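You operate a simulated robot arm through the tools that you are given. There is no shell and no other tool. Be economical: measure what you need, move in short steps, check, and stop when the job is done.

You are at the controls of a simulated two-armed robot. One attempt, no reset.

Task
Drain the cup washer, switch it off and close its water valve.
Fine: DRAIN, START once, wait till the gauge is empty; the valve is under the sink; shut the cupboard door after; leave the other valves.

Only the result counts: the job must be done as asked and must still hold three seconds after the hand-in. Knocking over, shifting, dropping, spilling or breaking anything else fails it.

Robot
Two 7-joint arms with fingered hands on one trunk, on a base that drives. Base frame: it is fixed to the floor where the robot stands at the start and does not move with it; the origin is under the middle of the robot, x ahead of it, y to its left, z up. Lengths are in m, angles in degrees, forces in N, time in s.
The left shoulder is at the start at [0.064, 0.124, 1.118], the right one opposite. With the tool pointing down near the work surface each hand reaches from about 0.1 to 0.74 m from the robot's upright axis, wherever it stands, measured 20 degrees to its own side. Places, roughly: programme dial [0.7, 0, 0.8]; rinser valve [0.6, -0.4, 0.9]; sink cupboard door [0.5, -0.6, 0.4]; start button [0.6, -0.2, 0.8]; stop valve [0.4, 0.9, 1.8]; washer switch [0.8, 0.2, 0.8]; washer valve [0.6, -0.5, 0.6]; water gauge [0.6, -0.3, 0.8]. Payload 3.6 kg a hand.
The TCP of each hand is the grasp point between the finger pads, 0.034 m short of the fingertips. In the tool frame z runs along the fingers and y along their closing line. Largest opening 0.116 m; the body of the gripper starts 0.04 m behind the TCP. The gripper is a hand of 5 fingers: y runs from the thumb to the fingers, the wrist lies at [-0.016, -0.16, -0.164] in the tool frame, and closing takes about 1.5 s.
Orientation is that of the tool frame in the base frame, as a unit quaternion [x, y, z, w]. With the fingers straight down and the wrist toward the robot, the tool's x, y and z point along [0, 1, 0], [1, 0, 0] and [0, 0, -1] of the base frame.

Tools
- The arms move only by the tool nudge_tool. It takes "left_commands", "right_commands" or both (then of equal length, played together; a hand with none holds still); each is one flat list of numbers, 7 for each row, row after row: the shift along the base's x, y, z in m, then the turn, a rotation vector about the base's x, y, z in degrees, then the finger opening in m, from 0 to 0.116. In form: [x, y, z, rx, ry, rz, grip, x, y, z, rx, ry, rz, grip, ...]. A call has 1 to 20 rows; each row is the pose to reach, as a shift and turn from the pose commanded when the call began. Each row takes 0.2 s and may step no farther than 0.05 m and 8.6 degrees from the row before; otherwise, or with a gripper value out of range, the whole call is refused. A pose out of reach is approached as far as the arm can. The call stops where the force on the tool passes 40 N (or 10 N more than at its start, if that is more) or the arm is blocked; 0.2 s more then pass. Each finger travels about 0.153 m/s and halts on what it meets, pressing with about 33 N; the grip force reading is that of the motor and also rises with nothing between the fingers. The clock runs only during rows and for 0.2 s after the last one: add rows that repeat a pose to give the fingers time. It gives the time, the measured TCP pose, the force on the tool (base axes), the opening and the grip force at its end, in the units of the frame above (readings bear some noise), with the torque about the TCP (base axes, N m) and any sound that the robot's microphone picked up.
- Cameras (640 x 400 px; columns grow to the right, rows downward): "scene" is now at [0.1294, -0.0636, 1.2878]; the picture's right is [-0.73, -0.69, -0.00], its down [-0.42, 0.45, -0.79] and it looks along [0.54, -0.57, -0.62] (base axes); focal length 214 px, centre (320, 200). "left" rides on the left gripper at [-0.069, -0.134, -0.11] in its tool frame; the picture's right is [-0.77, -0.19, 0.61], its down [0.59, -0.58, 0.57] and it looks along [0.25, 0.80, 0.55] (tool axes); focal length 256 px, centre (320, 200). "right" rides on the right gripper at [0.069, -0.134, -0.11] in its tool frame; the picture's right is [-0.77, 0.19, -0.61], its down [-0.59, -0.58, 0.56] and it looks along [-0.25, 0.79, 0.55] (tool axes); focal length 256 px, centre (320, 200). There is no depth. A picture from a camera that has moved, and an enlarged one, comes with that camera's place and axes in the base frame and with its lens.
- camera(camera): a new picture of that camera. It takes no simulated time.
- lift_body(by): slides the trunk up (or, below 0, down) by that many m; the arms and the scene camera ride with it, the base frame stays. It gives what a move gives, with no picture.
- drive_base(legs): drives the robot by 1 to 6 legs, each [ahead, turn to the left] in m and degrees, along the robot's own axes; the way and the turn of a leg run together, so that a leg with both is an arc; at most 1.5 m and 180 degrees a leg. The arms and the cameras ride along, it lands a little off, and it stops where it bumps. It gives what a move gives.
- preshape(shape, hand): the hand has 5 fingers and takes this shape, open, in about a second: jaw (thumb against the fingers, like two jaws); tri (thumb and two fingers); tip (a fingertip pinch); poke (one finger out to press); point (the index stretched); flat (the hand flat); cup (the hand cupped); fist (a fist). The gripper value then closes the fingers along that shape, each until it touches; the sizes above hold for jaw. It gives what a move gives, with no picture.
- head_to(pan, tilt): turns the head with the scene camera to pan (to the left, within 86 degrees either way) and tilt (down, from -29 to 69), counted from straight ahead of the robot. It gives what a move gives.
- close_up(camera, box): a new picture of the part [left, top, right, bottom] of that camera's present view, enlarged. It takes no simulated time.
- finish_job(): hands the job in; it is judged then, once.

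Go step by step. Nothing tells you exact positions but the pictures and the camera data: compare them with the known pose of the tool, close in by small moves and look again before you grip or let go. The budget is 120 turns and 108 pictures, counting those below and the enlarged ones. Unless the task says otherwise, let go and move clear before handing in, and close with one line.

The tools are called after ">>>" by a JSON object that holds its "op" and its "data". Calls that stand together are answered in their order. nudge_tool: Moves the arms, as the interface text tells. Its arguments: {"type":"object","properties":{"left_commands":{"type":"array","items":{"type":"number"}},"right_commands":{"type":"array","items":{"type":"number"}}},"required":[]} The other tools are called the same way: lift_body (by) slides the trunk up or down; preshape (shape, hand) gives the hand a shape; drive_base (legs) drives the base; head_to (pan, tilt) turns the head that bears the scene camera; camera (camera) takes a picture; close_up (camera, box) takes an enlarged picture of a part of a camera's view; finish_job () hands the job in.

At the start:

```text
t: 0.0
left_tool_pos: [0.4445, 0.0589, 0.9482]
left_ee_rot: [0.687, 0.722, 0.066, -0.045]
left_contact_force: [0.6, 0.1, 0.9]
left_torque: [-0.01, 0.04, -0.01]
left_width: 0.1159
left_grasp_force: 0.1
left_shape: jaw
right_tool_pos: [0.3598, -0.4609, 1.062]
right_ee_rot: [0.707, 0.707, -0.001, 0.0]
right_contact_force: [0.2, 0.4, -0.2]
right_torque: [0.0, 0.0, 0.01]
right_width: 0.1156
right_grasp_force: 0.0
right_shape: jaw
trunk travel left (down, up): [-0.313, 0.449]
robot x, y, heading: [-0.0008, 0.0004, 0.0]
head pan, tilt: [-46.6, 38.2]
```

scene: 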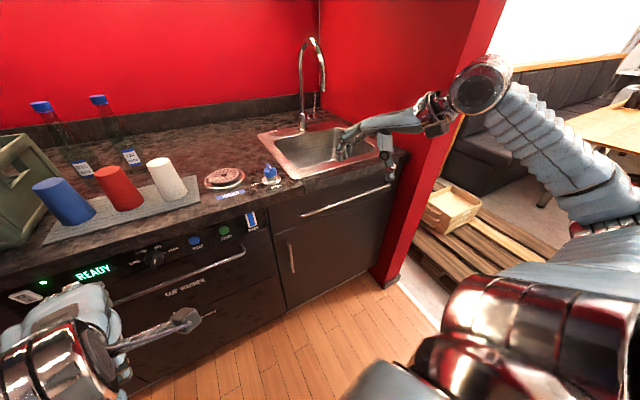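
right: 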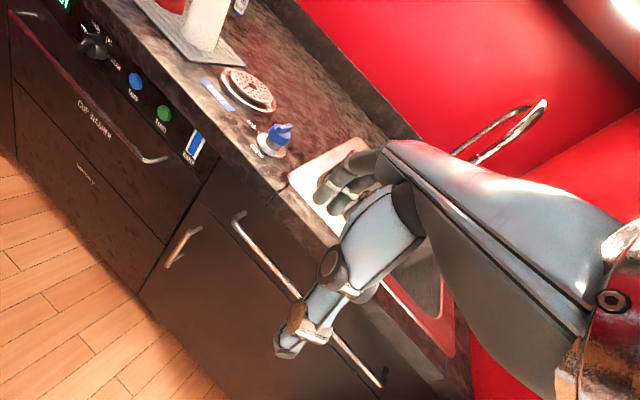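
left: 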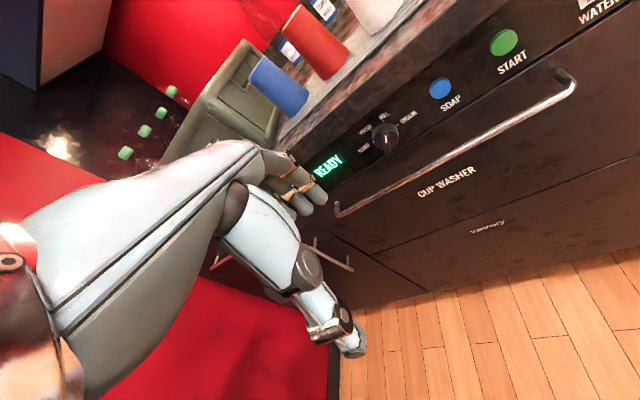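

I see the washer panel with READY display, a dial, SOAP and START buttons, a gauge, and the cupboard to the right under the sink. I'll zoom in on the panel first.

>>> {"op": "close_up", "data": {"camera": "scene", "box": [0, 200, 280, 375]}}

>>> {"op": "close_up", "data": {"camera": "left", "box": [300, 0, 640, 212]}}

>>> {"op": "close_up", "data": {"camera": "right", "box": [0, 0, 320, 200]}}

```text
2.29 times, centred on (140, 288) of scene
camera zoom: at [0.1294, -0.0636, 1.2878], right [-0.73, -0.69, 0.0], down [-0.42, 0.45, -0.79], along [0.54, -0.57, -0.62], focal length 490 px, centre (731, 0)
```

zoom: 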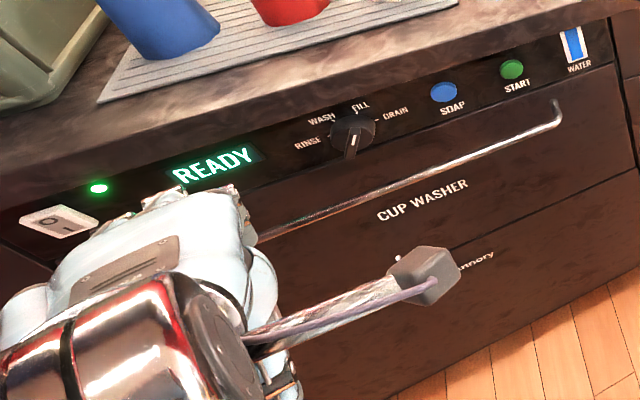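

```text
1.88 times, centred on (470, 106) of left
camera zoom: at [0.3123, -0.0316, 1.0414], right [-0.13, -0.67, -0.73], down [-0.59, 0.64, -0.49], along [0.8, 0.37, -0.48], focal length 482 px, centre (38, 377)
```

zoom: 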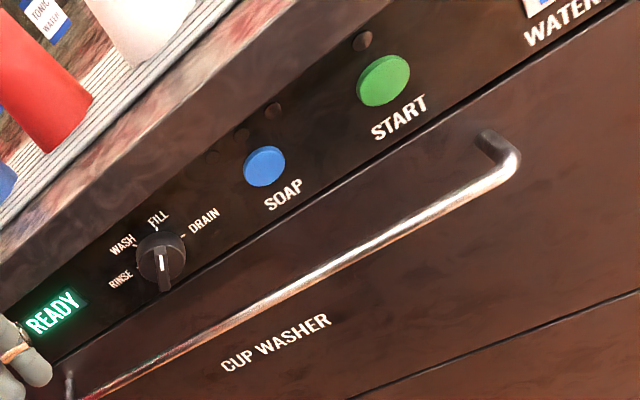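

```text
2.00 times, centred on (160, 100) of right
camera zoom: at [0.226, -0.3905, 1.1709], right [0.19, -0.77, 0.61], down [-0.58, -0.59, -0.56], along [0.79, -0.25, -0.55], focal length 512 px, centre (640, 400)
```

zoom: 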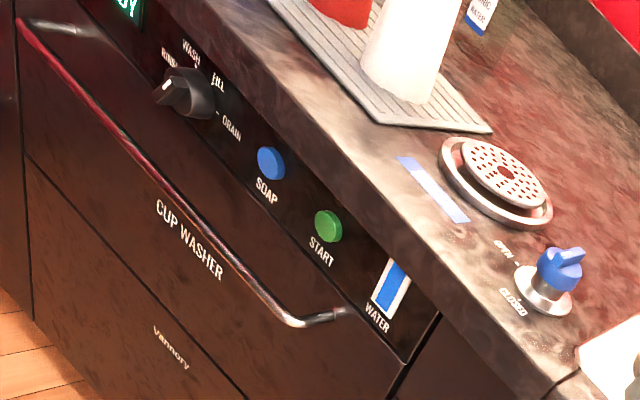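

The dial is at about [0.69,-0.02,0.82] and START at about [0.63,-0.185,0.83], with the panel turned roughly 17°. I'll turn the head to the panel and draw the left hand back for a clear view.

>>> {"op": "nudge_tool", "data": {"left_commands": [-0.04, 0.02, 0, 0, 0, 0, 0.116, -0.08, 0.05, 0, 0, 0, 0, 0.116, -0.12, 0.08, 0, 0, 0, 0, 0.116, -0.15, 0.1, 0.02, 0, 0, 0, 0.116]}}

>>> {"op": "head_to", "data": {"pan": 0, "tilt": 40}}

>>> {"op": "camera", "data": {"camera": "scene"}}

>>> {"op": "camera", "data": {"camera": "left"}}

```text
t: 1.2
left_tool_pos: [0.4456, 0.0869, 0.9612]
left_ee_rot: [0.674, 0.727, 0.124, -0.055]
left_contact_force: [0.3, -1.1, 0.1]
left_torque: [0.04, -0.01, -0.01]
left_width: 0.116
left_grasp_force: 0.1
left_shape: jaw
left hand out of reach, approached as far as the arm can: row 1, 2, 3, 4
right_tool_pos: [0.3597, -0.4589, 1.0619]
right_ee_rot: [0.707, 0.707, -0.001, 0.0]
right_contact_force: [-0.3, 0.8, -0.4]
right_torque: [-0.01, 0.04, 0.01]
right_width: 0.1158
right_grasp_force: 0.0
right_shape: jaw
trunk travel left (down, up): [-0.313, 0.449]
robot x, y, heading: [-0.0037, -0.0005, 0.3]
head pan, tilt: [-46.6, 38.2]
stopped in row 4 (left hand): the arm was blocked; the commanded pose is now the measured one
```

```text
t: 2.3
left_tool_pos: [0.4459, 0.0878, 0.9605]
left_ee_rot: [0.674, 0.726, 0.122, -0.056]
left_contact_force: [0.0, 0.2, 0.0]
left_torque: [0.01, -0.02, 0.0]
left_width: 0.1159
left_grasp_force: 0.1
left_shape: jaw
right_tool_pos: [0.3605, -0.4579, 1.0614]
right_ee_rot: [0.707, 0.708, 0.0, 0.0]
right_contact_force: [-0.7, 0.4, -1.1]
right_torque: [0.0, 0.03, -0.03]
right_width: 0.1158
right_grasp_force: 0.0
right_shape: jaw
trunk travel left (down, up): [-0.313, 0.449]
robot x, y, heading: [-0.0002, 0.0005, 0.1]
head pan, tilt: [0.0, 40.0]
```

```text
101 pictures are left
camera scene: at [0.1552, -0.001, 1.2851], right [0.0, -1.0, 0.0], down [-0.64, 0.0, -0.77], along [0.77, 0.0, -0.64], focal length 214 px, centre (320, 200)
```

scene: 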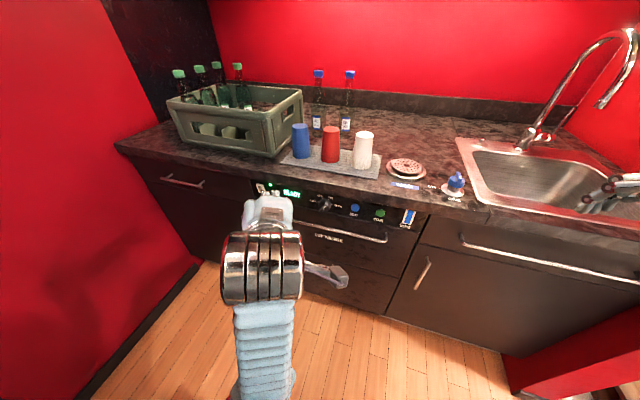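

```text
100 pictures are left
camera left: at [0.31, -0.0145, 1.0352], right [-0.07, -0.6, -0.8], down [-0.58, 0.68, -0.46], along [0.81, 0.43, -0.39], focal length 256 px, centre (320, 200)
```

left: 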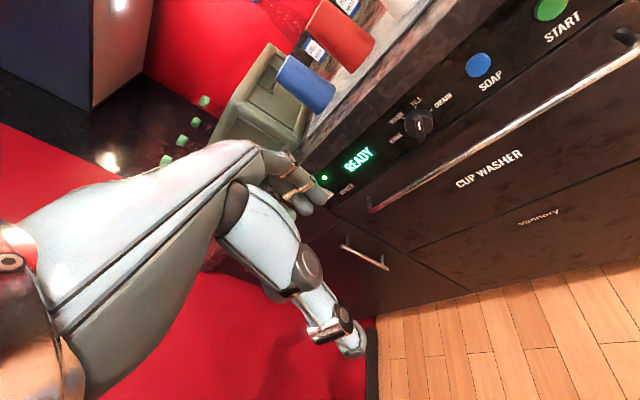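

The panel is partly hidden by the left hand, so I'll zoom in on the dial and switch.

>>> {"op": "close_up", "data": {"camera": "scene", "box": [240, 175, 440, 275]}}

>>> {"op": "close_up", "data": {"camera": "left", "box": [360, 70, 480, 160]}}

```text
3.20 times, centred on (340, 225) of scene
camera zoom: at [0.1552, -0.001, 1.2851], right [0.0, -1.0, 0.0], down [-0.64, 0.0, -0.77], along [0.77, 0.0, -0.64], focal length 686 px, centre (256, 120)
```

zoom: 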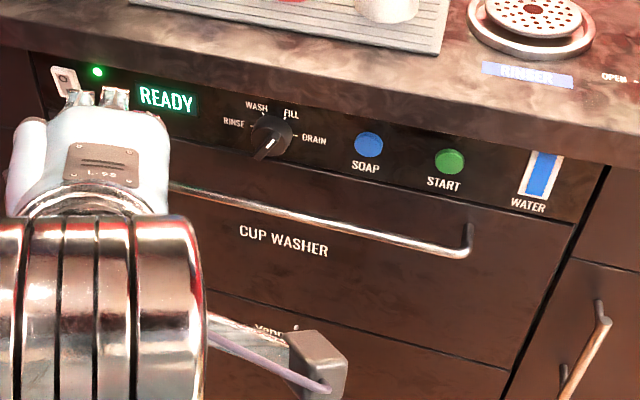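

```text
4.44 times, centred on (420, 115) of left
camera zoom: at [0.31, -0.0145, 1.0352], right [-0.07, -0.6, -0.8], down [-0.58, 0.68, -0.46], along [0.81, 0.43, -0.39], focal length 1138 px, centre (-124, 578)
```

zoom: 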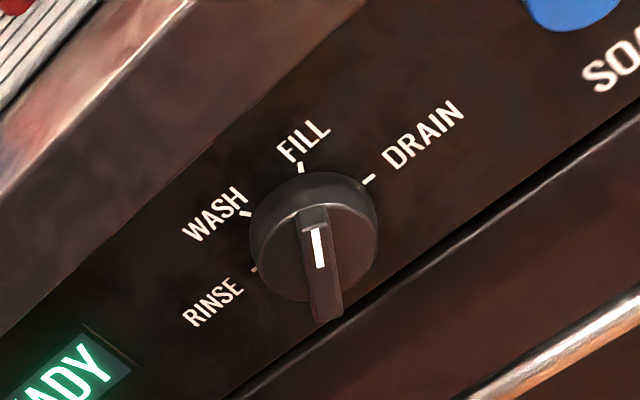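

I need to know which end of the knob's bar carries the mark, so I'll zoom further.

>>> {"op": "close_up", "data": {"camera": "scene", "box": [306, 200, 346, 225]}}

>>> {"op": "close_up", "data": {"camera": "right", "box": [64, 10, 144, 60]}}

```text
16.00 times, centred on (326, 212) of scene
camera zoom: at [0.1552, -0.001, 1.2851], right [0.0, -1.0, 0.0], down [-0.64, 0.0, -0.77], along [0.77, 0.0, -0.64], focal length 3432 px, centre (224, 0)
```

zoom: 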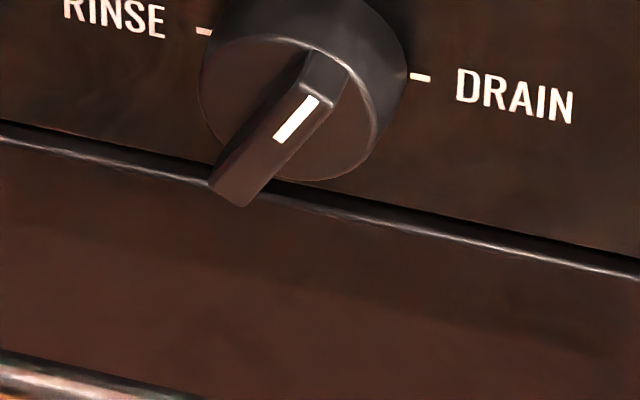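

```text
8.00 times, centred on (104, 35) of right
camera zoom: at [0.226, -0.3905, 1.1709], right [0.19, -0.77, 0.61], down [-0.58, -0.59, -0.56], along [0.79, -0.25, -0.55], focal length 2048 px, centre (2048, 1520)
```

zoom: 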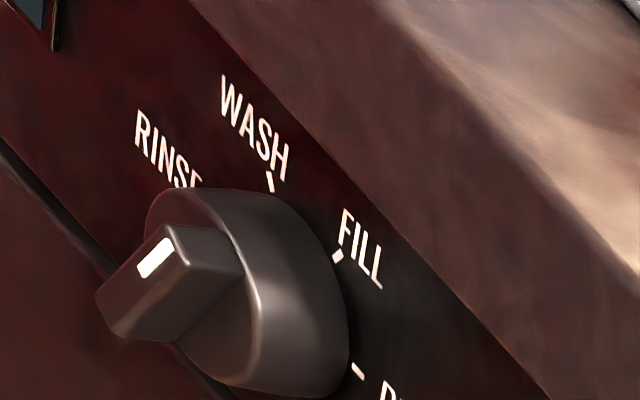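

The knob bar's mark points at FILL, so DRAIN is 60° clockwise. I'll square the robot up to the panel (about -18°), and put the left hand in the poke shape.

>>> {"op": "drive_base", "data": {"legs": [[0, -18]]}}

>>> {"op": "preshape", "data": {"shape": "poke", "hand": "left"}}

>>> {"op": "camera", "data": {"camera": "scene"}}

>>> {"op": "camera", "data": {"camera": "left"}}

```text
t: 3.8
left_tool_pos: [0.4483, -0.0567, 0.9589]
left_ee_rot: [0.781, 0.61, 0.127, -0.039]
left_contact_force: [0.6, -0.8, -0.9]
left_torque: [-0.01, 0.02, 0.01]
left_width: 0.1158
left_grasp_force: 0.1
left_shape: jaw
right_tool_pos: [0.1985, -0.5479, 1.0605]
right_ee_rot: [0.81, 0.587, 0.0, 0.0]
right_contact_force: [-0.1, -0.3, 0.0]
right_torque: [0.01, -0.06, -0.01]
right_width: 0.1159
right_grasp_force: 0.1
right_shape: jaw
trunk travel left (down, up): [-0.313, 0.449]
robot x, y, heading: [-0.0005, -0.0001, -17.9]
head pan, tilt: [0.0, 40.0]
```

```text
t: 4.7
left_tool_pos: [0.4485, -0.056, 0.9578]
left_ee_rot: [0.781, 0.611, 0.128, -0.038]
left_contact_force: [-0.1, 0.2, 0.8]
left_torque: [0.01, 0.02, -0.03]
left_width: 0.0
left_grasp_force: 0.0
left_shape: poke
right_tool_pos: [0.1993, -0.5472, 1.0629]
right_ee_rot: [0.809, 0.588, 0.0, 0.0]
right_contact_force: [0.8, 0.7, 0.0]
right_torque: [0.01, 0.0, -0.01]
right_width: 0.1161
right_grasp_force: 0.0
right_shape: jaw
trunk travel left (down, up): [-0.313, 0.449]
robot x, y, heading: [0.0001, 0.0006, -17.7]
head pan, tilt: [0.0, 40.0]
```

```text
95 pictures are left
camera scene: at [0.1475, -0.0489, 1.2851], right [-0.31, -0.95, 0.0], down [-0.61, 0.2, -0.77], along [0.73, -0.24, -0.64], focal length 214 px, centre (320, 200)
```

scene: 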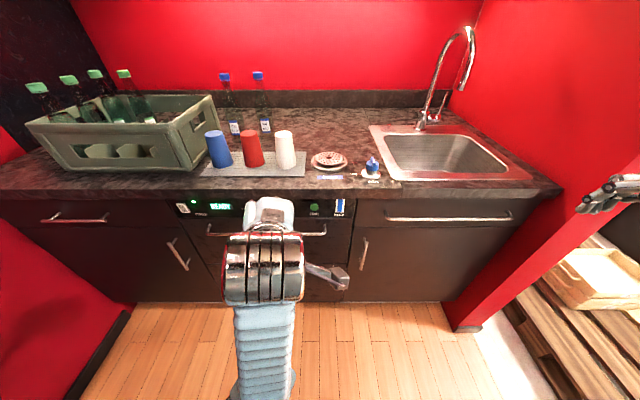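

```text
94 pictures are left
camera left: at [0.2886, -0.11, 1.034], right [-0.26, -0.55, -0.8], down [-0.34, 0.82, -0.46], along [0.91, 0.15, -0.4], focal length 256 px, centre (320, 200)
```

left: 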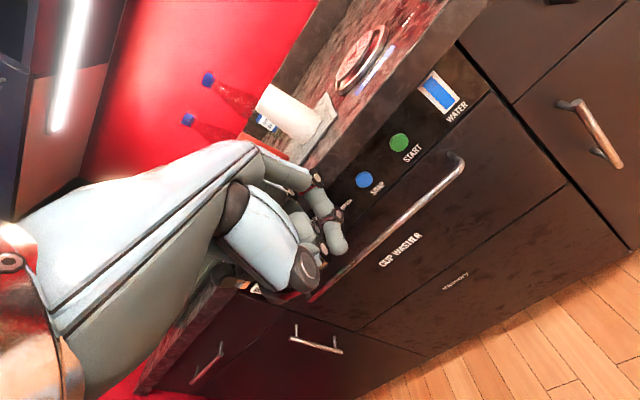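

The panel is square ahead of the robot now. I'll zoom in on the poke hand to see where its fingertip lies.

>>> {"op": "close_up", "data": {"camera": "left", "box": [220, 140, 412, 260]}}

>>> {"op": "close_up", "data": {"camera": "scene", "box": [160, 180, 360, 305]}}

```text
3.33 times, centred on (316, 200) of left
camera zoom: at [0.2886, -0.11, 1.034], right [-0.26, -0.55, -0.8], down [-0.34, 0.82, -0.46], along [0.91, 0.15, -0.4], focal length 853 px, centre (333, 200)
```

zoom: 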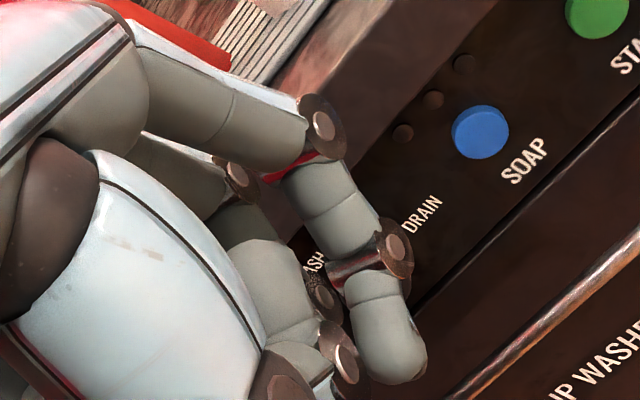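

```text
3.20 times, centred on (260, 242) of scene
camera zoom: at [0.1475, -0.0489, 1.2851], right [-0.31, -0.95, 0.0], down [-0.61, 0.2, -0.77], along [0.73, -0.24, -0.64], focal length 686 px, centre (512, 64)
```

zoom: 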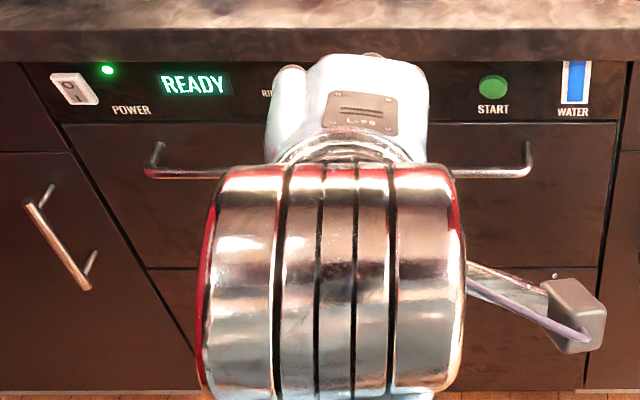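

The left fingertip lies about 0.03 beyond the TCP along tool z. I'll pitch the left hand to 45° and bring it part way toward the dial.

>>> {"op": "nudge_tool", "data": {"left_commands": [0.005, 0.01, 0, -4.5, -6.4, -1, 0, 0.01, 0.02, 0, -9, -12.8, -1.9, 0, 0.015, 0.03, 0, -13.5, -19.2, -2.9, 0, 0.03, 0.05, -0.02, -18, -25.6, -3.8, 0, 0.045, 0.065, -0.04, -22.6, -32, -4.8, 0, 0.06, 0.08, -0.06, -27.1, -38.4, -5.7, 0, 0.07, 0.092, -0.07, -27.1, -38.4, -5.7, 0, 0.08, 0.092, -0.07, -27.1, -38.4, -5.7, 0]}}

>>> {"op": "camera", "data": {"camera": "scene"}}

>>> {"op": "camera", "data": {"camera": "left"}}

```text
t: 5.6
left_tool_pos: [0.5109, -0.0809, 1.0379]
left_ee_rot: [0.78, 0.515, 0.315, 0.164]
left_contact_force: [0.6, 0.5, -0.1]
left_torque: [0.01, 0.0, -0.02]
left_width: 0.0001
left_grasp_force: 0.2
left_shape: poke
left hand out of reach, approached as far as the arm can: row 1, 2, 3, 4
right_tool_pos: [0.2014, -0.5459, 1.063]
right_ee_rot: [0.809, 0.588, -0.001, 0.001]
right_contact_force: [1.0, 0.1, -0.6]
right_torque: [-0.02, -0.01, -0.03]
right_width: 0.1161
right_grasp_force: 0.1
right_shape: jaw
trunk travel left (down, up): [-0.313, 0.449]
robot x, y, heading: [0.0005, 0.0017, -18.2]
head pan, tilt: [0.0, 40.0]
stopped in row 4 (left hand): the arm was blocked; the commanded pose is now the measured one
```

```text
91 pictures are left
camera scene: at [0.1486, -0.0483, 1.285], right [-0.31, -0.95, 0.0], down [-0.61, 0.2, -0.77], along [0.73, -0.24, -0.64], focal length 214 px, centre (320, 200)
```

scene: 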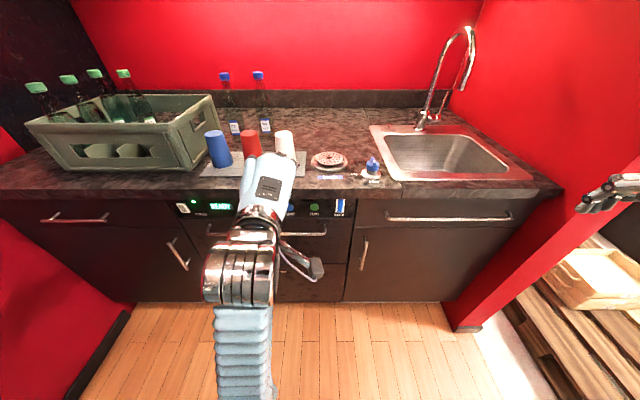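

```text
90 pictures are left
camera left: at [0.3261, -0.0938, 1.0204], right [0.06, -0.58, -0.81], down [0.13, 0.81, -0.57], along [0.99, -0.07, 0.12], focal length 256 px, centre (320, 200)
```

left: 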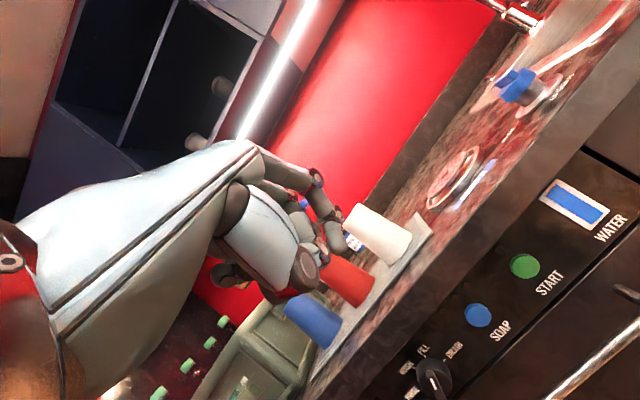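

The arm was folded too tightly to take that pose. I'll back the robot up and lower the trunk a bit so the left arm works more stretched and level.

>>> {"op": "drive_base", "data": {"legs": [[-0.15, 0]]}}

>>> {"op": "lift_body", "data": {"by": -0.1}}

>>> {"op": "nudge_tool", "data": {"left_commands": [0.03, 0.0, 0, 0, 0, 0, 0, 0.06, 0.01, 0, 0, 0, 0, 0, 0.09, 0.02, 0, 0, 0, 0, 0]}}

>>> {"op": "camera", "data": {"camera": "scene"}}

```text
t: 7.0
left_tool_pos: [0.3664, -0.0342, 1.0378]
left_ee_rot: [0.781, 0.514, 0.314, 0.164]
left_contact_force: [0.0, -0.9, 0.9]
left_torque: [-0.02, 0.03, 0.02]
left_width: 0.0001
left_grasp_force: 0.1
left_shape: poke
right_tool_pos: [0.0555, -0.5018, 1.0629]
right_ee_rot: [0.809, 0.588, 0.0, 0.002]
right_contact_force: [-1.0, 0.5, -0.1]
right_torque: [-0.01, 0.01, 0.03]
right_width: 0.1158
right_grasp_force: 0.0
right_shape: jaw
trunk travel left (down, up): [-0.313, 0.449]
robot x, y, heading: [-0.1452, 0.0482, -18.2]
head pan, tilt: [0.0, 40.0]
```

```text
t: 7.5
left_tool_pos: [0.3867, -0.0154, 1.023]
left_ee_rot: [0.764, 0.48, 0.414, 0.119]
left_contact_force: [-0.4, 0.1, -0.1]
left_torque: [0.0, -0.01, -0.05]
left_width: 0.0
left_grasp_force: 0.0
left_shape: poke
right_tool_pos: [0.0592, -0.5017, 1.0389]
right_ee_rot: [0.809, 0.588, -0.001, -0.001]
right_contact_force: [-0.1, 0.0, -0.9]
right_torque: [0.0, -0.06, -0.01]
right_width: 0.116
right_grasp_force: 0.1
right_shape: jaw
trunk travel left (down, up): [-0.292, 0.47]
robot x, y, heading: [-0.1433, 0.0447, -18.2]
head pan, tilt: [0.0, 40.0]
stopped: the arm was blocked; the commanded pose is now the measured one
```

```text
t: 8.3
left_tool_pos: [0.4757, 0.0048, 1.021]
left_ee_rot: [0.765, 0.481, 0.411, 0.119]
left_contact_force: [0.8, -0.3, -0.4]
left_torque: [0.03, 0.0, -0.01]
left_width: 0.0001
left_grasp_force: 0.1
left_shape: poke
right_tool_pos: [0.0581, -0.5003, 1.0396]
right_ee_rot: [0.809, 0.588, -0.002, -0.002]
right_contact_force: [1.0, 0.6, 0.5]
right_torque: [0.0, -0.02, -0.01]
right_width: 0.116
right_grasp_force: 0.1
right_shape: jaw
trunk travel left (down, up): [-0.292, 0.47]
robot x, y, heading: [-0.1464, 0.0458, -17.8]
head pan, tilt: [0.0, 40.0]
```

```text
89 pictures are left
camera scene: at [0.0129, -0.0045, 1.2636], right [-0.31, -0.95, 0.0], down [-0.61, 0.2, -0.77], along [0.73, -0.24, -0.64], focal length 214 px, centre (320, 200)
```

scene: 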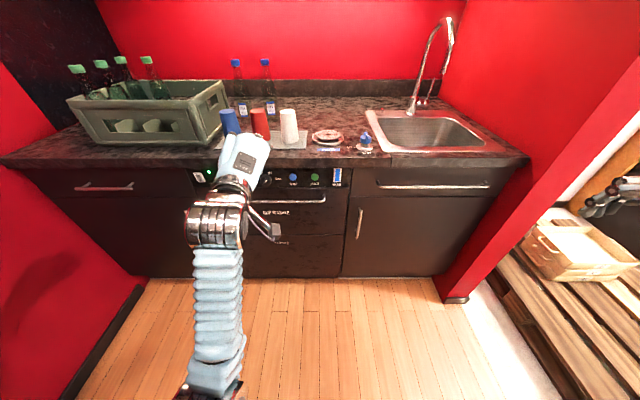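

The trunk only went down slightly, but the left hand now stands freely. I'll take out its roll while bringing it down and forward toward the dial.

>>> {"op": "nudge_tool", "data": {"left_commands": [0.02, 0.005, -0.02, -6, 1.2, -1, 0, 0.04, 0.01, -0.05, -12, 2.3, -2, 0, 0.06, 0.015, -0.08, -18, 3.5, -3, 0, 0.08, 0.02, -0.11, -24, 4.6, -4, 0, 0.095, 0.025, -0.14, -30.2, 5.8, -5, 0, 0.095, 0.03, -0.165, -30.2, 5.8, -5, 0]}}

>>> {"op": "camera", "data": {"camera": "scene"}}

>>> {"op": "camera", "data": {"camera": "left"}}

```text
t: 9.8
left_tool_pos: [0.5699, 0.0363, 0.859]
left_ee_rot: [0.747, 0.544, 0.227, 0.308]
left_contact_force: [0.1, 0.6, -0.7]
left_torque: [0.0, 0.01, -0.05]
left_width: 0.0001
left_grasp_force: 0.0
left_shape: poke
right_tool_pos: [0.0577, -0.5009, 1.0399]
right_ee_rot: [0.809, 0.588, -0.002, -0.002]
right_contact_force: [0.5, -0.3, 0.3]
right_torque: [-0.01, 0.02, 0.0]
right_width: 0.1159
right_grasp_force: 0.1
right_shape: jaw
trunk travel left (down, up): [-0.292, 0.47]
robot x, y, heading: [-0.1424, 0.0496, -18.3]
head pan, tilt: [0.0, 40.0]
```

```text
88 pictures are left
camera scene: at [0.0127, -0.0046, 1.2636], right [-0.31, -0.95, 0.0], down [-0.61, 0.2, -0.77], along [0.73, -0.24, -0.64], focal length 214 px, centre (320, 200)
```

scene: 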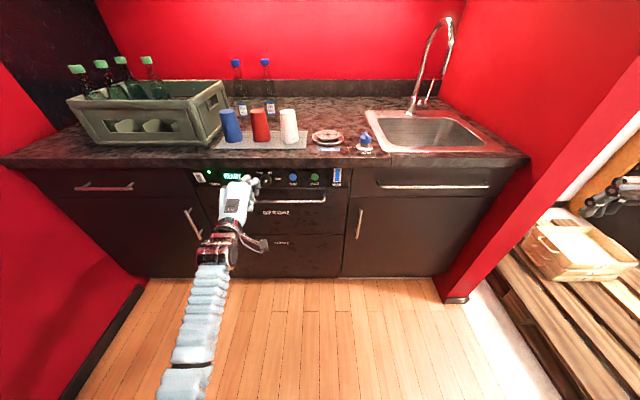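

```text
87 pictures are left
camera left: at [0.3857, 0.0236, 0.8413], right [0.05, -0.82, -0.57], down [0.17, 0.57, -0.81], along [0.98, -0.06, 0.17], focal length 256 px, centre (320, 200)
```

left: 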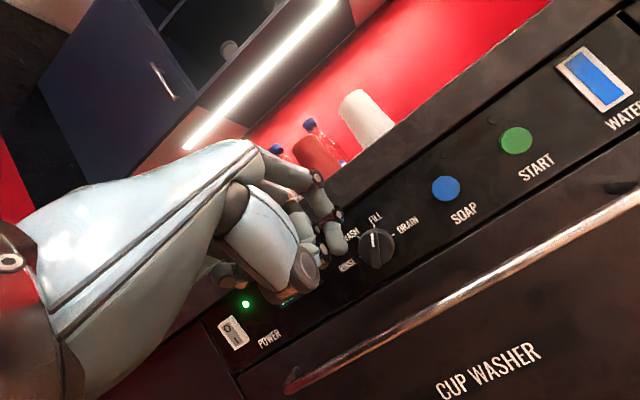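

The left hand is now oriented well and the camera sees the dial next to the fingertip. Close-ups to servo precisely.

>>> {"op": "close_up", "data": {"camera": "left", "box": [280, 170, 440, 290]}}

>>> {"op": "close_up", "data": {"camera": "scene", "box": [190, 155, 350, 255]}}

```text
3.33 times, centred on (360, 230) of left
camera zoom: at [0.3857, 0.0236, 0.8413], right [0.05, -0.82, -0.57], down [0.17, 0.57, -0.81], along [0.98, -0.06, 0.17], focal length 853 px, centre (187, 100)
```

zoom: 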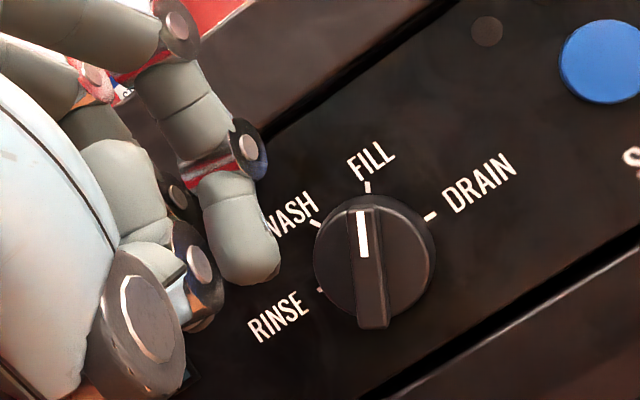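

```text
4.00 times, centred on (270, 205) of scene
camera zoom: at [0.0127, -0.0046, 1.2636], right [-0.31, -0.95, 0.0], down [-0.61, 0.2, -0.77], along [0.73, -0.24, -0.64], focal length 858 px, centre (520, 180)
```

zoom: 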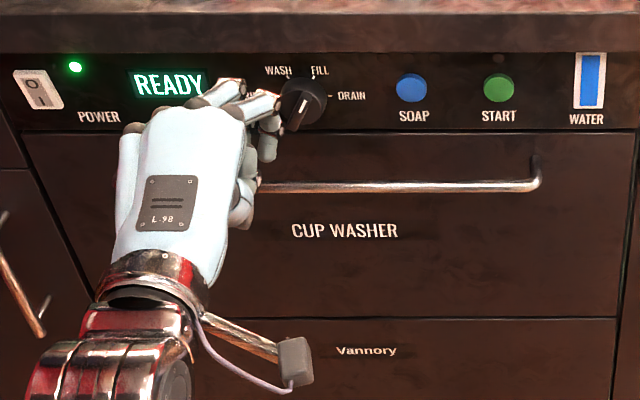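

Tip is roughly 0.1 m before the dial and nearly in line with it. I'll advance 6 cm staying left of the bar, then look again.

>>> {"op": "nudge_tool", "data": {"left_commands": [0.02, 0.0, 0, 0, 0, 0, 0, 0.04, -0.003, 0, 0, 0, 0, 0, 0.061, -0.007, -0.004, 0, 0, 0, 0]}}

>>> {"op": "close_up", "data": {"camera": "left", "box": [280, 170, 440, 290]}}

>>> {"op": "close_up", "data": {"camera": "scene", "box": [210, 155, 306, 215]}}

```text
t: 10.6
left_tool_pos: [0.6317, 0.0273, 0.8526]
left_ee_rot: [0.748, 0.543, 0.227, 0.308]
left_contact_force: [0.1, -1.3, -0.3]
left_torque: [0.01, -0.01, -0.01]
left_width: 0.0
left_grasp_force: 0.1
left_shape: poke
right_tool_pos: [0.0584, -0.5006, 1.04]
right_ee_rot: [0.809, 0.588, -0.002, -0.002]
right_contact_force: [0.5, 0.9, 0.4]
right_torque: [0.0, 0.0, 0.01]
right_width: 0.1161
right_grasp_force: 0.0
right_shape: jaw
trunk travel left (down, up): [-0.292, 0.47]
robot x, y, heading: [-0.138, 0.0482, -18.3]
head pan, tilt: [0.0, 40.0]
```

```text
3.33 times, centred on (360, 230) of left
camera zoom: at [0.4469, 0.0155, 0.8354], right [0.05, -0.82, -0.57], down [0.17, 0.57, -0.8], along [0.98, -0.06, 0.17], focal length 853 px, centre (187, 100)
```

zoom: 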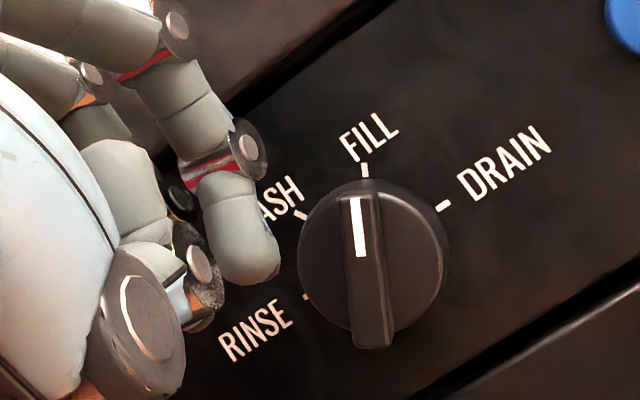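

```text
6.67 times, centred on (258, 185) of scene
camera zoom: at [0.0128, -0.0048, 1.2636], right [-0.31, -0.95, 0.0], down [-0.61, 0.2, -0.77], along [0.73, -0.24, -0.64], focal length 1430 px, centre (733, 300)
```

zoom: 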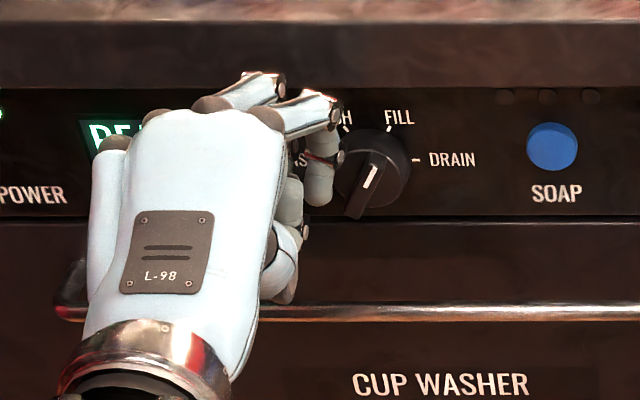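

The tip is about 17 mm left and 18 mm above the knob centre, and 45–50 mm short. Advancing 38 mm straight in.

>>> {"op": "nudge_tool", "data": {"left_commands": [0.012, -0.004, 0, 0, 0, 0, 0, 0.024, -0.008, 0, 0, 0, 0, 0, 0.036, -0.012, 0, 0, 0, 0, 0]}}

>>> {"op": "close_up", "data": {"camera": "left", "box": [280, 170, 440, 290]}}

>>> {"op": "close_up", "data": {"camera": "scene", "box": [210, 155, 306, 215]}}

```text
t: 11.3
left_tool_pos: [0.6585, 0.0202, 0.8595]
left_ee_rot: [0.745, 0.542, 0.231, 0.312]
left_contact_force: [-30.1, 5.5, 4.5]
left_torque: [-0.1, -0.63, 0.07]
left_width: 0.0001
left_grasp_force: 0.0
left_shape: poke
right_tool_pos: [0.0549, -0.4988, 1.0405]
right_ee_rot: [0.808, 0.589, -0.001, 0.001]
right_contact_force: [0.0, 0.4, 0.9]
right_torque: [0.01, 0.01, 0.01]
right_width: 0.1162
right_grasp_force: 0.1
right_shape: jaw
trunk travel left (down, up): [-0.292, 0.47]
robot x, y, heading: [-0.1429, 0.0482, -17.8]
head pan, tilt: [0.0, 40.0]
stopped in row 3 (left hand): the force on the tool passed its limit at 56 N (the readings are from after the stop); the commanded pose is now the measured one
```

```text
3.33 times, centred on (360, 230) of left
camera zoom: at [0.4736, 0.0072, 0.839], right [0.06, -0.82, -0.57], down [0.18, 0.57, -0.8], along [0.98, -0.06, 0.18], focal length 853 px, centre (187, 100)
```

zoom: 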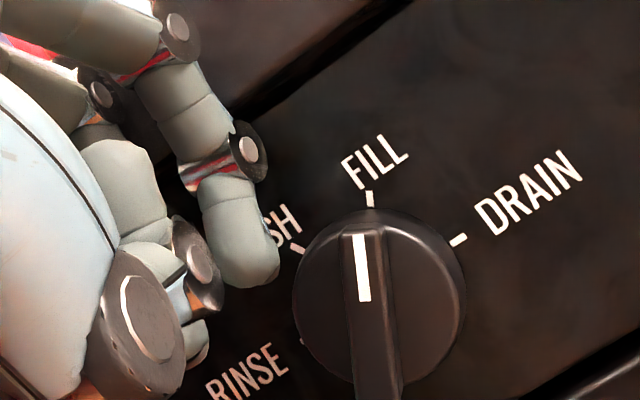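

```text
6.67 times, centred on (258, 185) of scene
camera zoom: at [0.0067, -0.0024, 1.2643], right [-0.31, -0.95, 0.0], down [-0.61, 0.2, -0.77], along [0.73, -0.23, -0.64], focal length 1430 px, centre (733, 300)
```

zoom: 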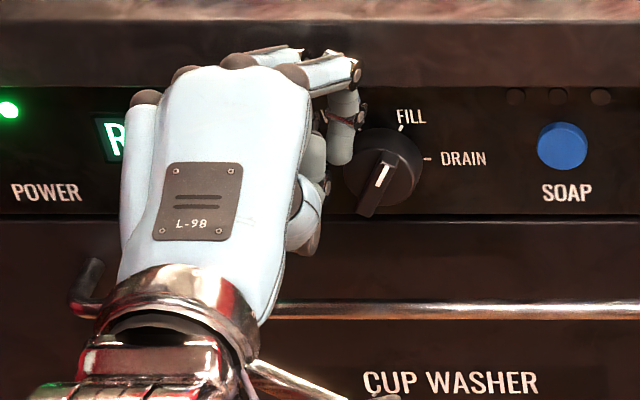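

The knuckles met the counter's overhang before the tip reached the knob; the dial hasn't moved. I'll back off and try the "point" shape, whose stretched index should keep the knuckles farther back.

>>> {"op": "nudge_tool", "data": {"left_commands": [-0.03, 0.01, 0, 0, 0, 0, 0, -0.07, 0.023, 0, 0, 0, 0, 0, -0.11, 0.036, 0, 0, 0, 0, 0]}}

>>> {"op": "preshape", "data": {"shape": "point", "hand": "left"}}

>>> {"op": "camera", "data": {"camera": "left"}}

>>> {"op": "camera", "data": {"camera": "scene"}}

```text
t: 12.1
left_tool_pos: [0.5513, 0.0556, 0.8554]
left_ee_rot: [0.747, 0.542, 0.229, 0.31]
left_contact_force: [0.3, -0.2, -0.6]
left_torque: [0.01, -0.04, 0.01]
left_width: 0.0
left_grasp_force: 0.1
left_shape: poke
right_tool_pos: [0.0572, -0.5011, 1.0397]
right_ee_rot: [0.808, 0.589, -0.002, -0.001]
right_contact_force: [-0.1, -0.2, 0.7]
right_torque: [0.0, 0.02, 0.01]
right_width: 0.1157
right_grasp_force: 0.1
right_shape: jaw
trunk travel left (down, up): [-0.292, 0.47]
robot x, y, heading: [-0.1457, 0.0474, -18.1]
head pan, tilt: [0.0, 40.0]
```

```text
t: 13.0
left_tool_pos: [0.5521, 0.0542, 0.8536]
left_ee_rot: [0.747, 0.542, 0.229, 0.309]
left_contact_force: [-0.3, -0.2, 0.7]
left_torque: [0.0, 0.03, -0.02]
left_width: 0.108
left_grasp_force: 0.0
left_shape: point
right_tool_pos: [0.0576, -0.5006, 1.0407]
right_ee_rot: [0.809, 0.588, -0.002, -0.001]
right_contact_force: [-0.1, -0.1, -0.3]
right_torque: [0.0, 0.02, 0.04]
right_width: 0.1158
right_grasp_force: 0.1
right_shape: jaw
trunk travel left (down, up): [-0.292, 0.47]
robot x, y, heading: [-0.144, 0.0468, -17.7]
head pan, tilt: [0.0, 40.0]
```

```text
80 pictures are left
camera left: at [0.3674, 0.0424, 0.8356], right [0.05, -0.82, -0.57], down [0.18, 0.57, -0.8], along [0.98, -0.06, 0.18], focal length 256 px, centre (320, 200)
```

left: 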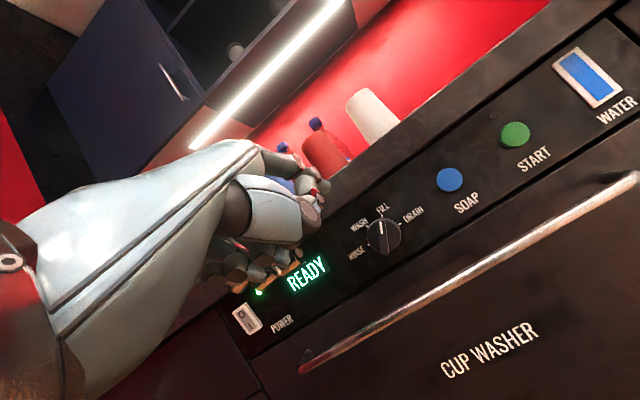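

```text
79 pictures are left
camera scene: at [0.0119, -0.0039, 1.2636], right [-0.31, -0.95, 0.0], down [-0.61, 0.2, -0.77], along [0.73, -0.24, -0.64], focal length 214 px, centre (320, 200)
```

scene: 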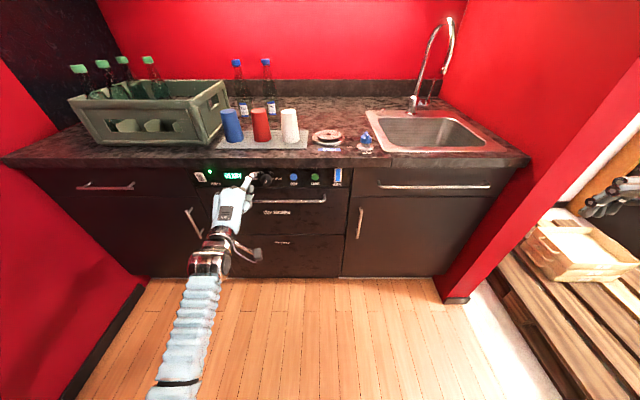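

>>> {"op": "close_up", "data": {"camera": "left", "box": [200, 120, 400, 320]}}

>>> {"op": "close_up", "data": {"camera": "scene", "box": [190, 155, 310, 230]}}

```text
2.00 times, centred on (300, 220) of left
camera zoom: at [0.3674, 0.0424, 0.8356], right [0.05, -0.82, -0.57], down [0.18, 0.57, -0.8], along [0.98, -0.06, 0.18], focal length 512 px, centre (360, 160)
```

zoom: 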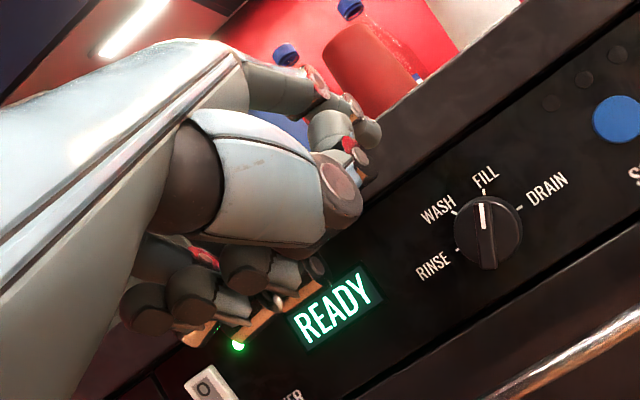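

```text
5.33 times, centred on (250, 192) of scene
camera zoom: at [0.0119, -0.0039, 1.2636], right [-0.31, -0.95, 0.0], down [-0.61, 0.2, -0.77], along [0.73, -0.24, -0.64], focal length 1144 px, centre (693, 240)
```

zoom: 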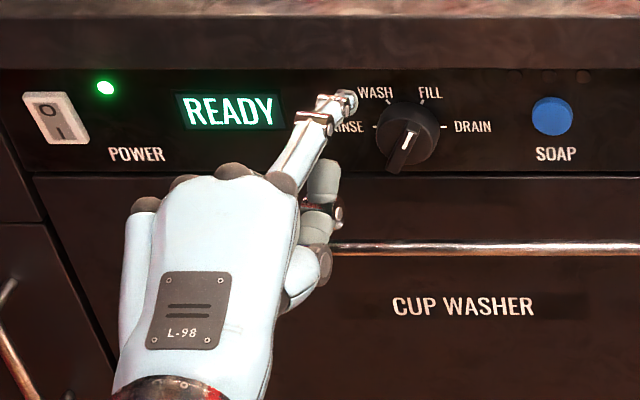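

In the "point" shape the index now points nearly straight forward, its tip at about [0.626,0.012,0.890], with the thumb lower and behind. I'll lower it to just left-above the bar in front of the knob.

>>> {"op": "nudge_tool", "data": {"left_commands": [0.0, 0.0, -0.03, 0, 0, 0, 0.108, 0.015, 0.0, -0.056, 0, 0, 0, 0.108, 0.029, -0.0015, -0.056, 0, 0, 0, 0.108]}}

>>> {"op": "close_up", "data": {"camera": "left", "box": [240, 100, 440, 225]}}

>>> {"op": "close_up", "data": {"camera": "scene", "box": [210, 155, 306, 215]}}

```text
t: 13.8
left_tool_pos: [0.5811, 0.0525, 0.7981]
left_ee_rot: [0.747, 0.542, 0.228, 0.31]
left_contact_force: [0.0, 0.6, -0.6]
left_torque: [-0.01, 0.04, 0.02]
left_width: 0.1083
left_grasp_force: 0.1
left_shape: point
right_tool_pos: [0.0587, -0.5002, 1.0402]
right_ee_rot: [0.809, 0.588, -0.001, -0.001]
right_contact_force: [0.3, -0.1, 0.6]
right_torque: [-0.01, 0.02, 0.03]
right_width: 0.116
right_grasp_force: 0.1
right_shape: jaw
trunk travel left (down, up): [-0.292, 0.47]
robot x, y, heading: [-0.1429, 0.0468, -18.1]
head pan, tilt: [0.0, 40.0]
```

```text
3.20 times, centred on (340, 162) of left
camera zoom: at [0.3973, 0.0397, 0.7794], right [0.05, -0.82, -0.57], down [0.18, 0.57, -0.8], along [0.98, -0.06, 0.18], focal length 819 px, centre (256, 320)
```

zoom: 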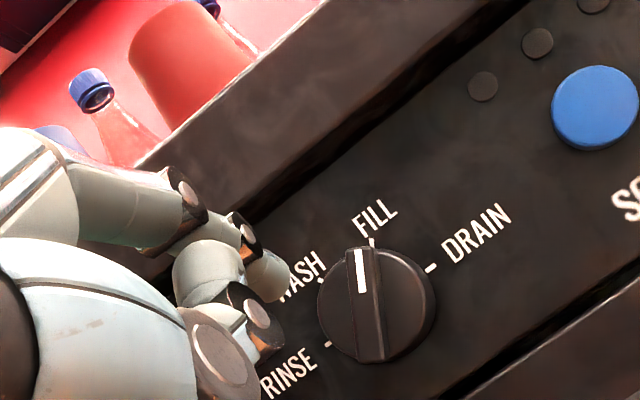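

```text
6.67 times, centred on (258, 185) of scene
camera zoom: at [0.0121, -0.0039, 1.2636], right [-0.31, -0.95, 0.0], down [-0.61, 0.2, -0.77], along [0.73, -0.24, -0.64], focal length 1430 px, centre (733, 300)
```

zoom: 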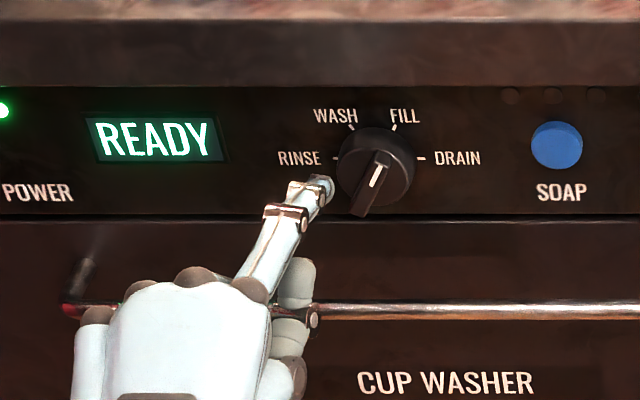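

Tip is about 17 mm left, 22 mm above and 47 mm short of the knob face. I'll go in 36 mm to get the tip beside the bar.

>>> {"op": "nudge_tool", "data": {"left_commands": [0.012, -0.004, 0, 0, 0, 0, 0.108, 0.023, -0.0075, 0, 0, 0, 0, 0.108, 0.034, -0.011, 0, 0, 0, 0, 0.108]}}

>>> {"op": "close_up", "data": {"camera": "left", "box": [240, 100, 440, 225]}}

>>> {"op": "close_up", "data": {"camera": "scene", "box": [210, 155, 306, 215]}}

```text
t: 14.6
left_tool_pos: [0.6155, 0.0409, 0.7982]
left_ee_rot: [0.747, 0.542, 0.229, 0.31]
left_contact_force: [0.9, -0.2, -0.6]
left_torque: [0.0, 0.0, -0.02]
left_width: 0.1083
left_grasp_force: 0.1
left_shape: point
right_tool_pos: [0.0588, -0.4994, 1.0391]
right_ee_rot: [0.809, 0.588, -0.002, -0.001]
right_contact_force: [-0.2, 0.0, -0.7]
right_torque: [0.0, -0.01, 0.0]
right_width: 0.116
right_grasp_force: 0.0
right_shape: jaw
trunk travel left (down, up): [-0.292, 0.47]
robot x, y, heading: [-0.1441, 0.0428, -17.7]
head pan, tilt: [0.0, 40.0]
```

```text
3.20 times, centred on (340, 162) of left
camera zoom: at [0.4312, 0.0294, 0.78], right [0.05, -0.82, -0.57], down [0.18, 0.57, -0.8], along [0.98, -0.06, 0.18], focal length 819 px, centre (256, 320)
```

zoom: 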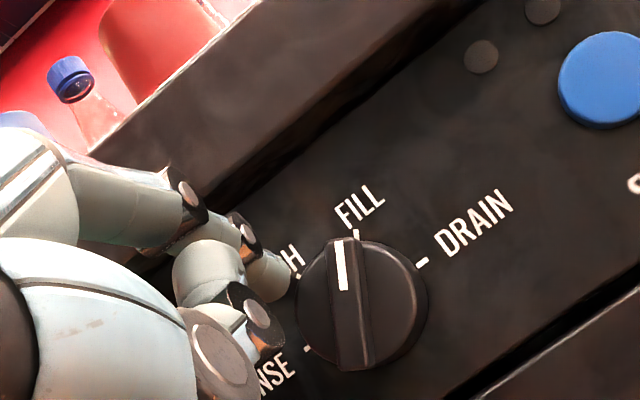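

```text
6.67 times, centred on (258, 185) of scene
camera zoom: at [0.012, -0.004, 1.2636], right [-0.31, -0.95, 0.0], down [-0.61, 0.2, -0.77], along [0.73, -0.24, -0.64], focal length 1430 px, centre (733, 300)
```

zoom: 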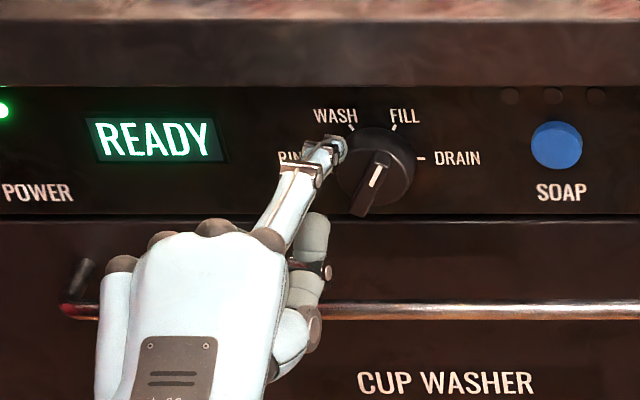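

The tip is now beside the bar's upper half. I'll push it right along an arc, first part.

>>> {"op": "nudge_tool", "data": {"left_commands": [-0.0014, -0.0043, -0.001, 0, 0, 0, 0.108, -0.0028, -0.0086, -0.002, 0, 0, 0, 0.108, -0.004, -0.0124, -0.002, 0, 0, 0, 0.108, -0.0053, -0.0162, -0.003, 0, 0, 0, 0.108]}}

>>> {"op": "close_up", "data": {"camera": "left", "box": [240, 100, 440, 225]}}

>>> {"op": "close_up", "data": {"camera": "scene", "box": [210, 155, 306, 215]}}

```text
t: 15.6
left_tool_pos: [0.6103, 0.0261, 0.7964]
left_ee_rot: [0.746, 0.543, 0.229, 0.31]
left_contact_force: [-0.7, 1.9, 0.7]
left_torque: [-0.08, -0.07, 0.07]
left_width: 0.1082
left_grasp_force: 0.1
left_shape: point
right_tool_pos: [0.0583, -0.5004, 1.0393]
right_ee_rot: [0.808, 0.589, -0.002, -0.001]
right_contact_force: [0.8, 0.5, 0.4]
right_torque: [-0.03, 0.0, 0.0]
right_width: 0.1159
right_grasp_force: 0.0
right_shape: jaw
trunk travel left (down, up): [-0.292, 0.47]
robot x, y, heading: [-0.1382, 0.048, -17.8]
head pan, tilt: [0.0, 40.0]
```

```text
3.20 times, centred on (340, 162) of left
camera zoom: at [0.4259, 0.0142, 0.7775], right [0.06, -0.82, -0.57], down [0.18, 0.57, -0.8], along [0.98, -0.06, 0.18], focal length 819 px, centre (256, 320)
```

zoom: 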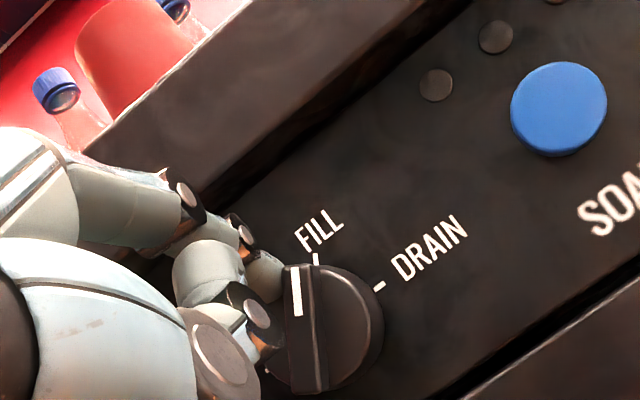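

```text
6.67 times, centred on (258, 185) of scene
camera zoom: at [0.0118, -0.0036, 1.2637], right [-0.31, -0.95, 0.0], down [-0.61, 0.2, -0.77], along [0.73, -0.24, -0.64], focal length 1430 px, centre (733, 300)
```

zoom: 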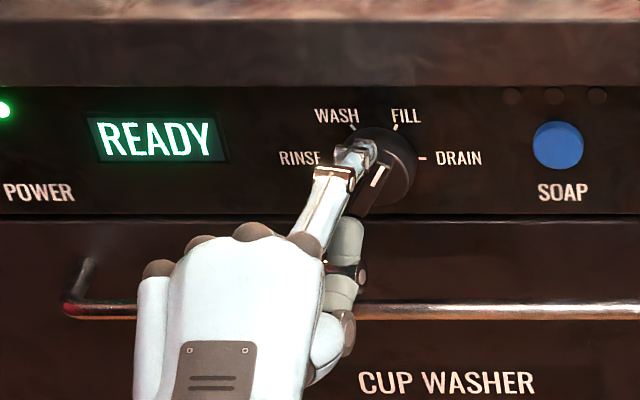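

The fingertip touches the bar's side. Continuing the arc to the right and down.

>>> {"op": "nudge_tool", "data": {"left_commands": [-0.0014, -0.0043, -0.001, 0, 0, 0, 0.108, -0.0028, -0.0086, -0.002, 0, 0, 0, 0.108, -0.004, -0.0124, -0.004, 0, 0, 0, 0.108, -0.0053, -0.0162, -0.006, 0, 0, 0, 0.108]}}

>>> {"op": "close_up", "data": {"camera": "left", "box": [240, 100, 440, 225]}}

>>> {"op": "close_up", "data": {"camera": "scene", "box": [210, 155, 306, 215]}}

```text
t: 16.6
left_tool_pos: [0.6049, 0.009, 0.7908]
left_ee_rot: [0.746, 0.543, 0.229, 0.309]
left_contact_force: [-1.6, 0.3, -0.1]
left_torque: [0.03, -0.03, 0.0]
left_width: 0.1079
left_grasp_force: 0.0
left_shape: point
right_tool_pos: [0.0586, -0.5012, 1.0399]
right_ee_rot: [0.808, 0.589, -0.002, -0.001]
right_contact_force: [-0.6, -0.4, 0.4]
right_torque: [0.03, 0.01, -0.03]
right_width: 0.116
right_grasp_force: 0.0
right_shape: jaw
trunk travel left (down, up): [-0.292, 0.47]
robot x, y, heading: [-0.1438, 0.0452, -18.0]
head pan, tilt: [0.0, 40.0]
```

```text
3.20 times, centred on (340, 162) of left
camera zoom: at [0.421, -0.0028, 0.7711], right [0.05, -0.82, -0.57], down [0.18, 0.57, -0.8], along [0.98, -0.06, 0.18], focal length 819 px, centre (256, 320)
```

zoom: 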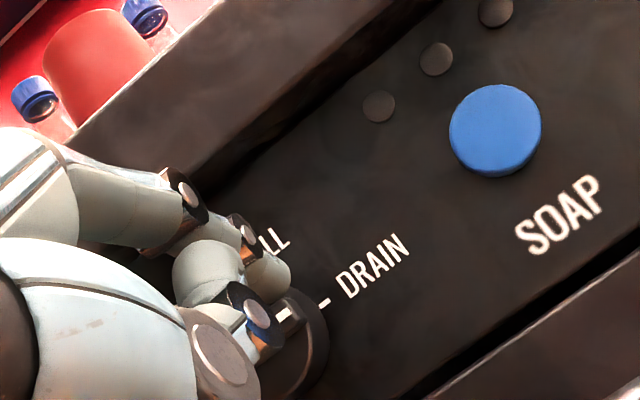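

```text
6.67 times, centred on (258, 185) of scene
camera zoom: at [0.0118, -0.0041, 1.2636], right [-0.31, -0.95, 0.0], down [-0.61, 0.2, -0.77], along [0.73, -0.24, -0.64], focal length 1430 px, centre (733, 300)
```

zoom: 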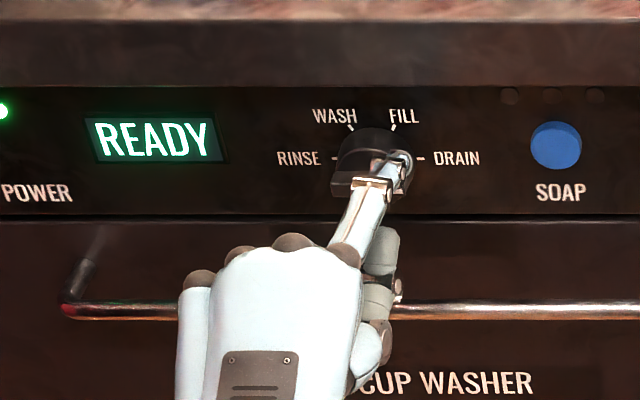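

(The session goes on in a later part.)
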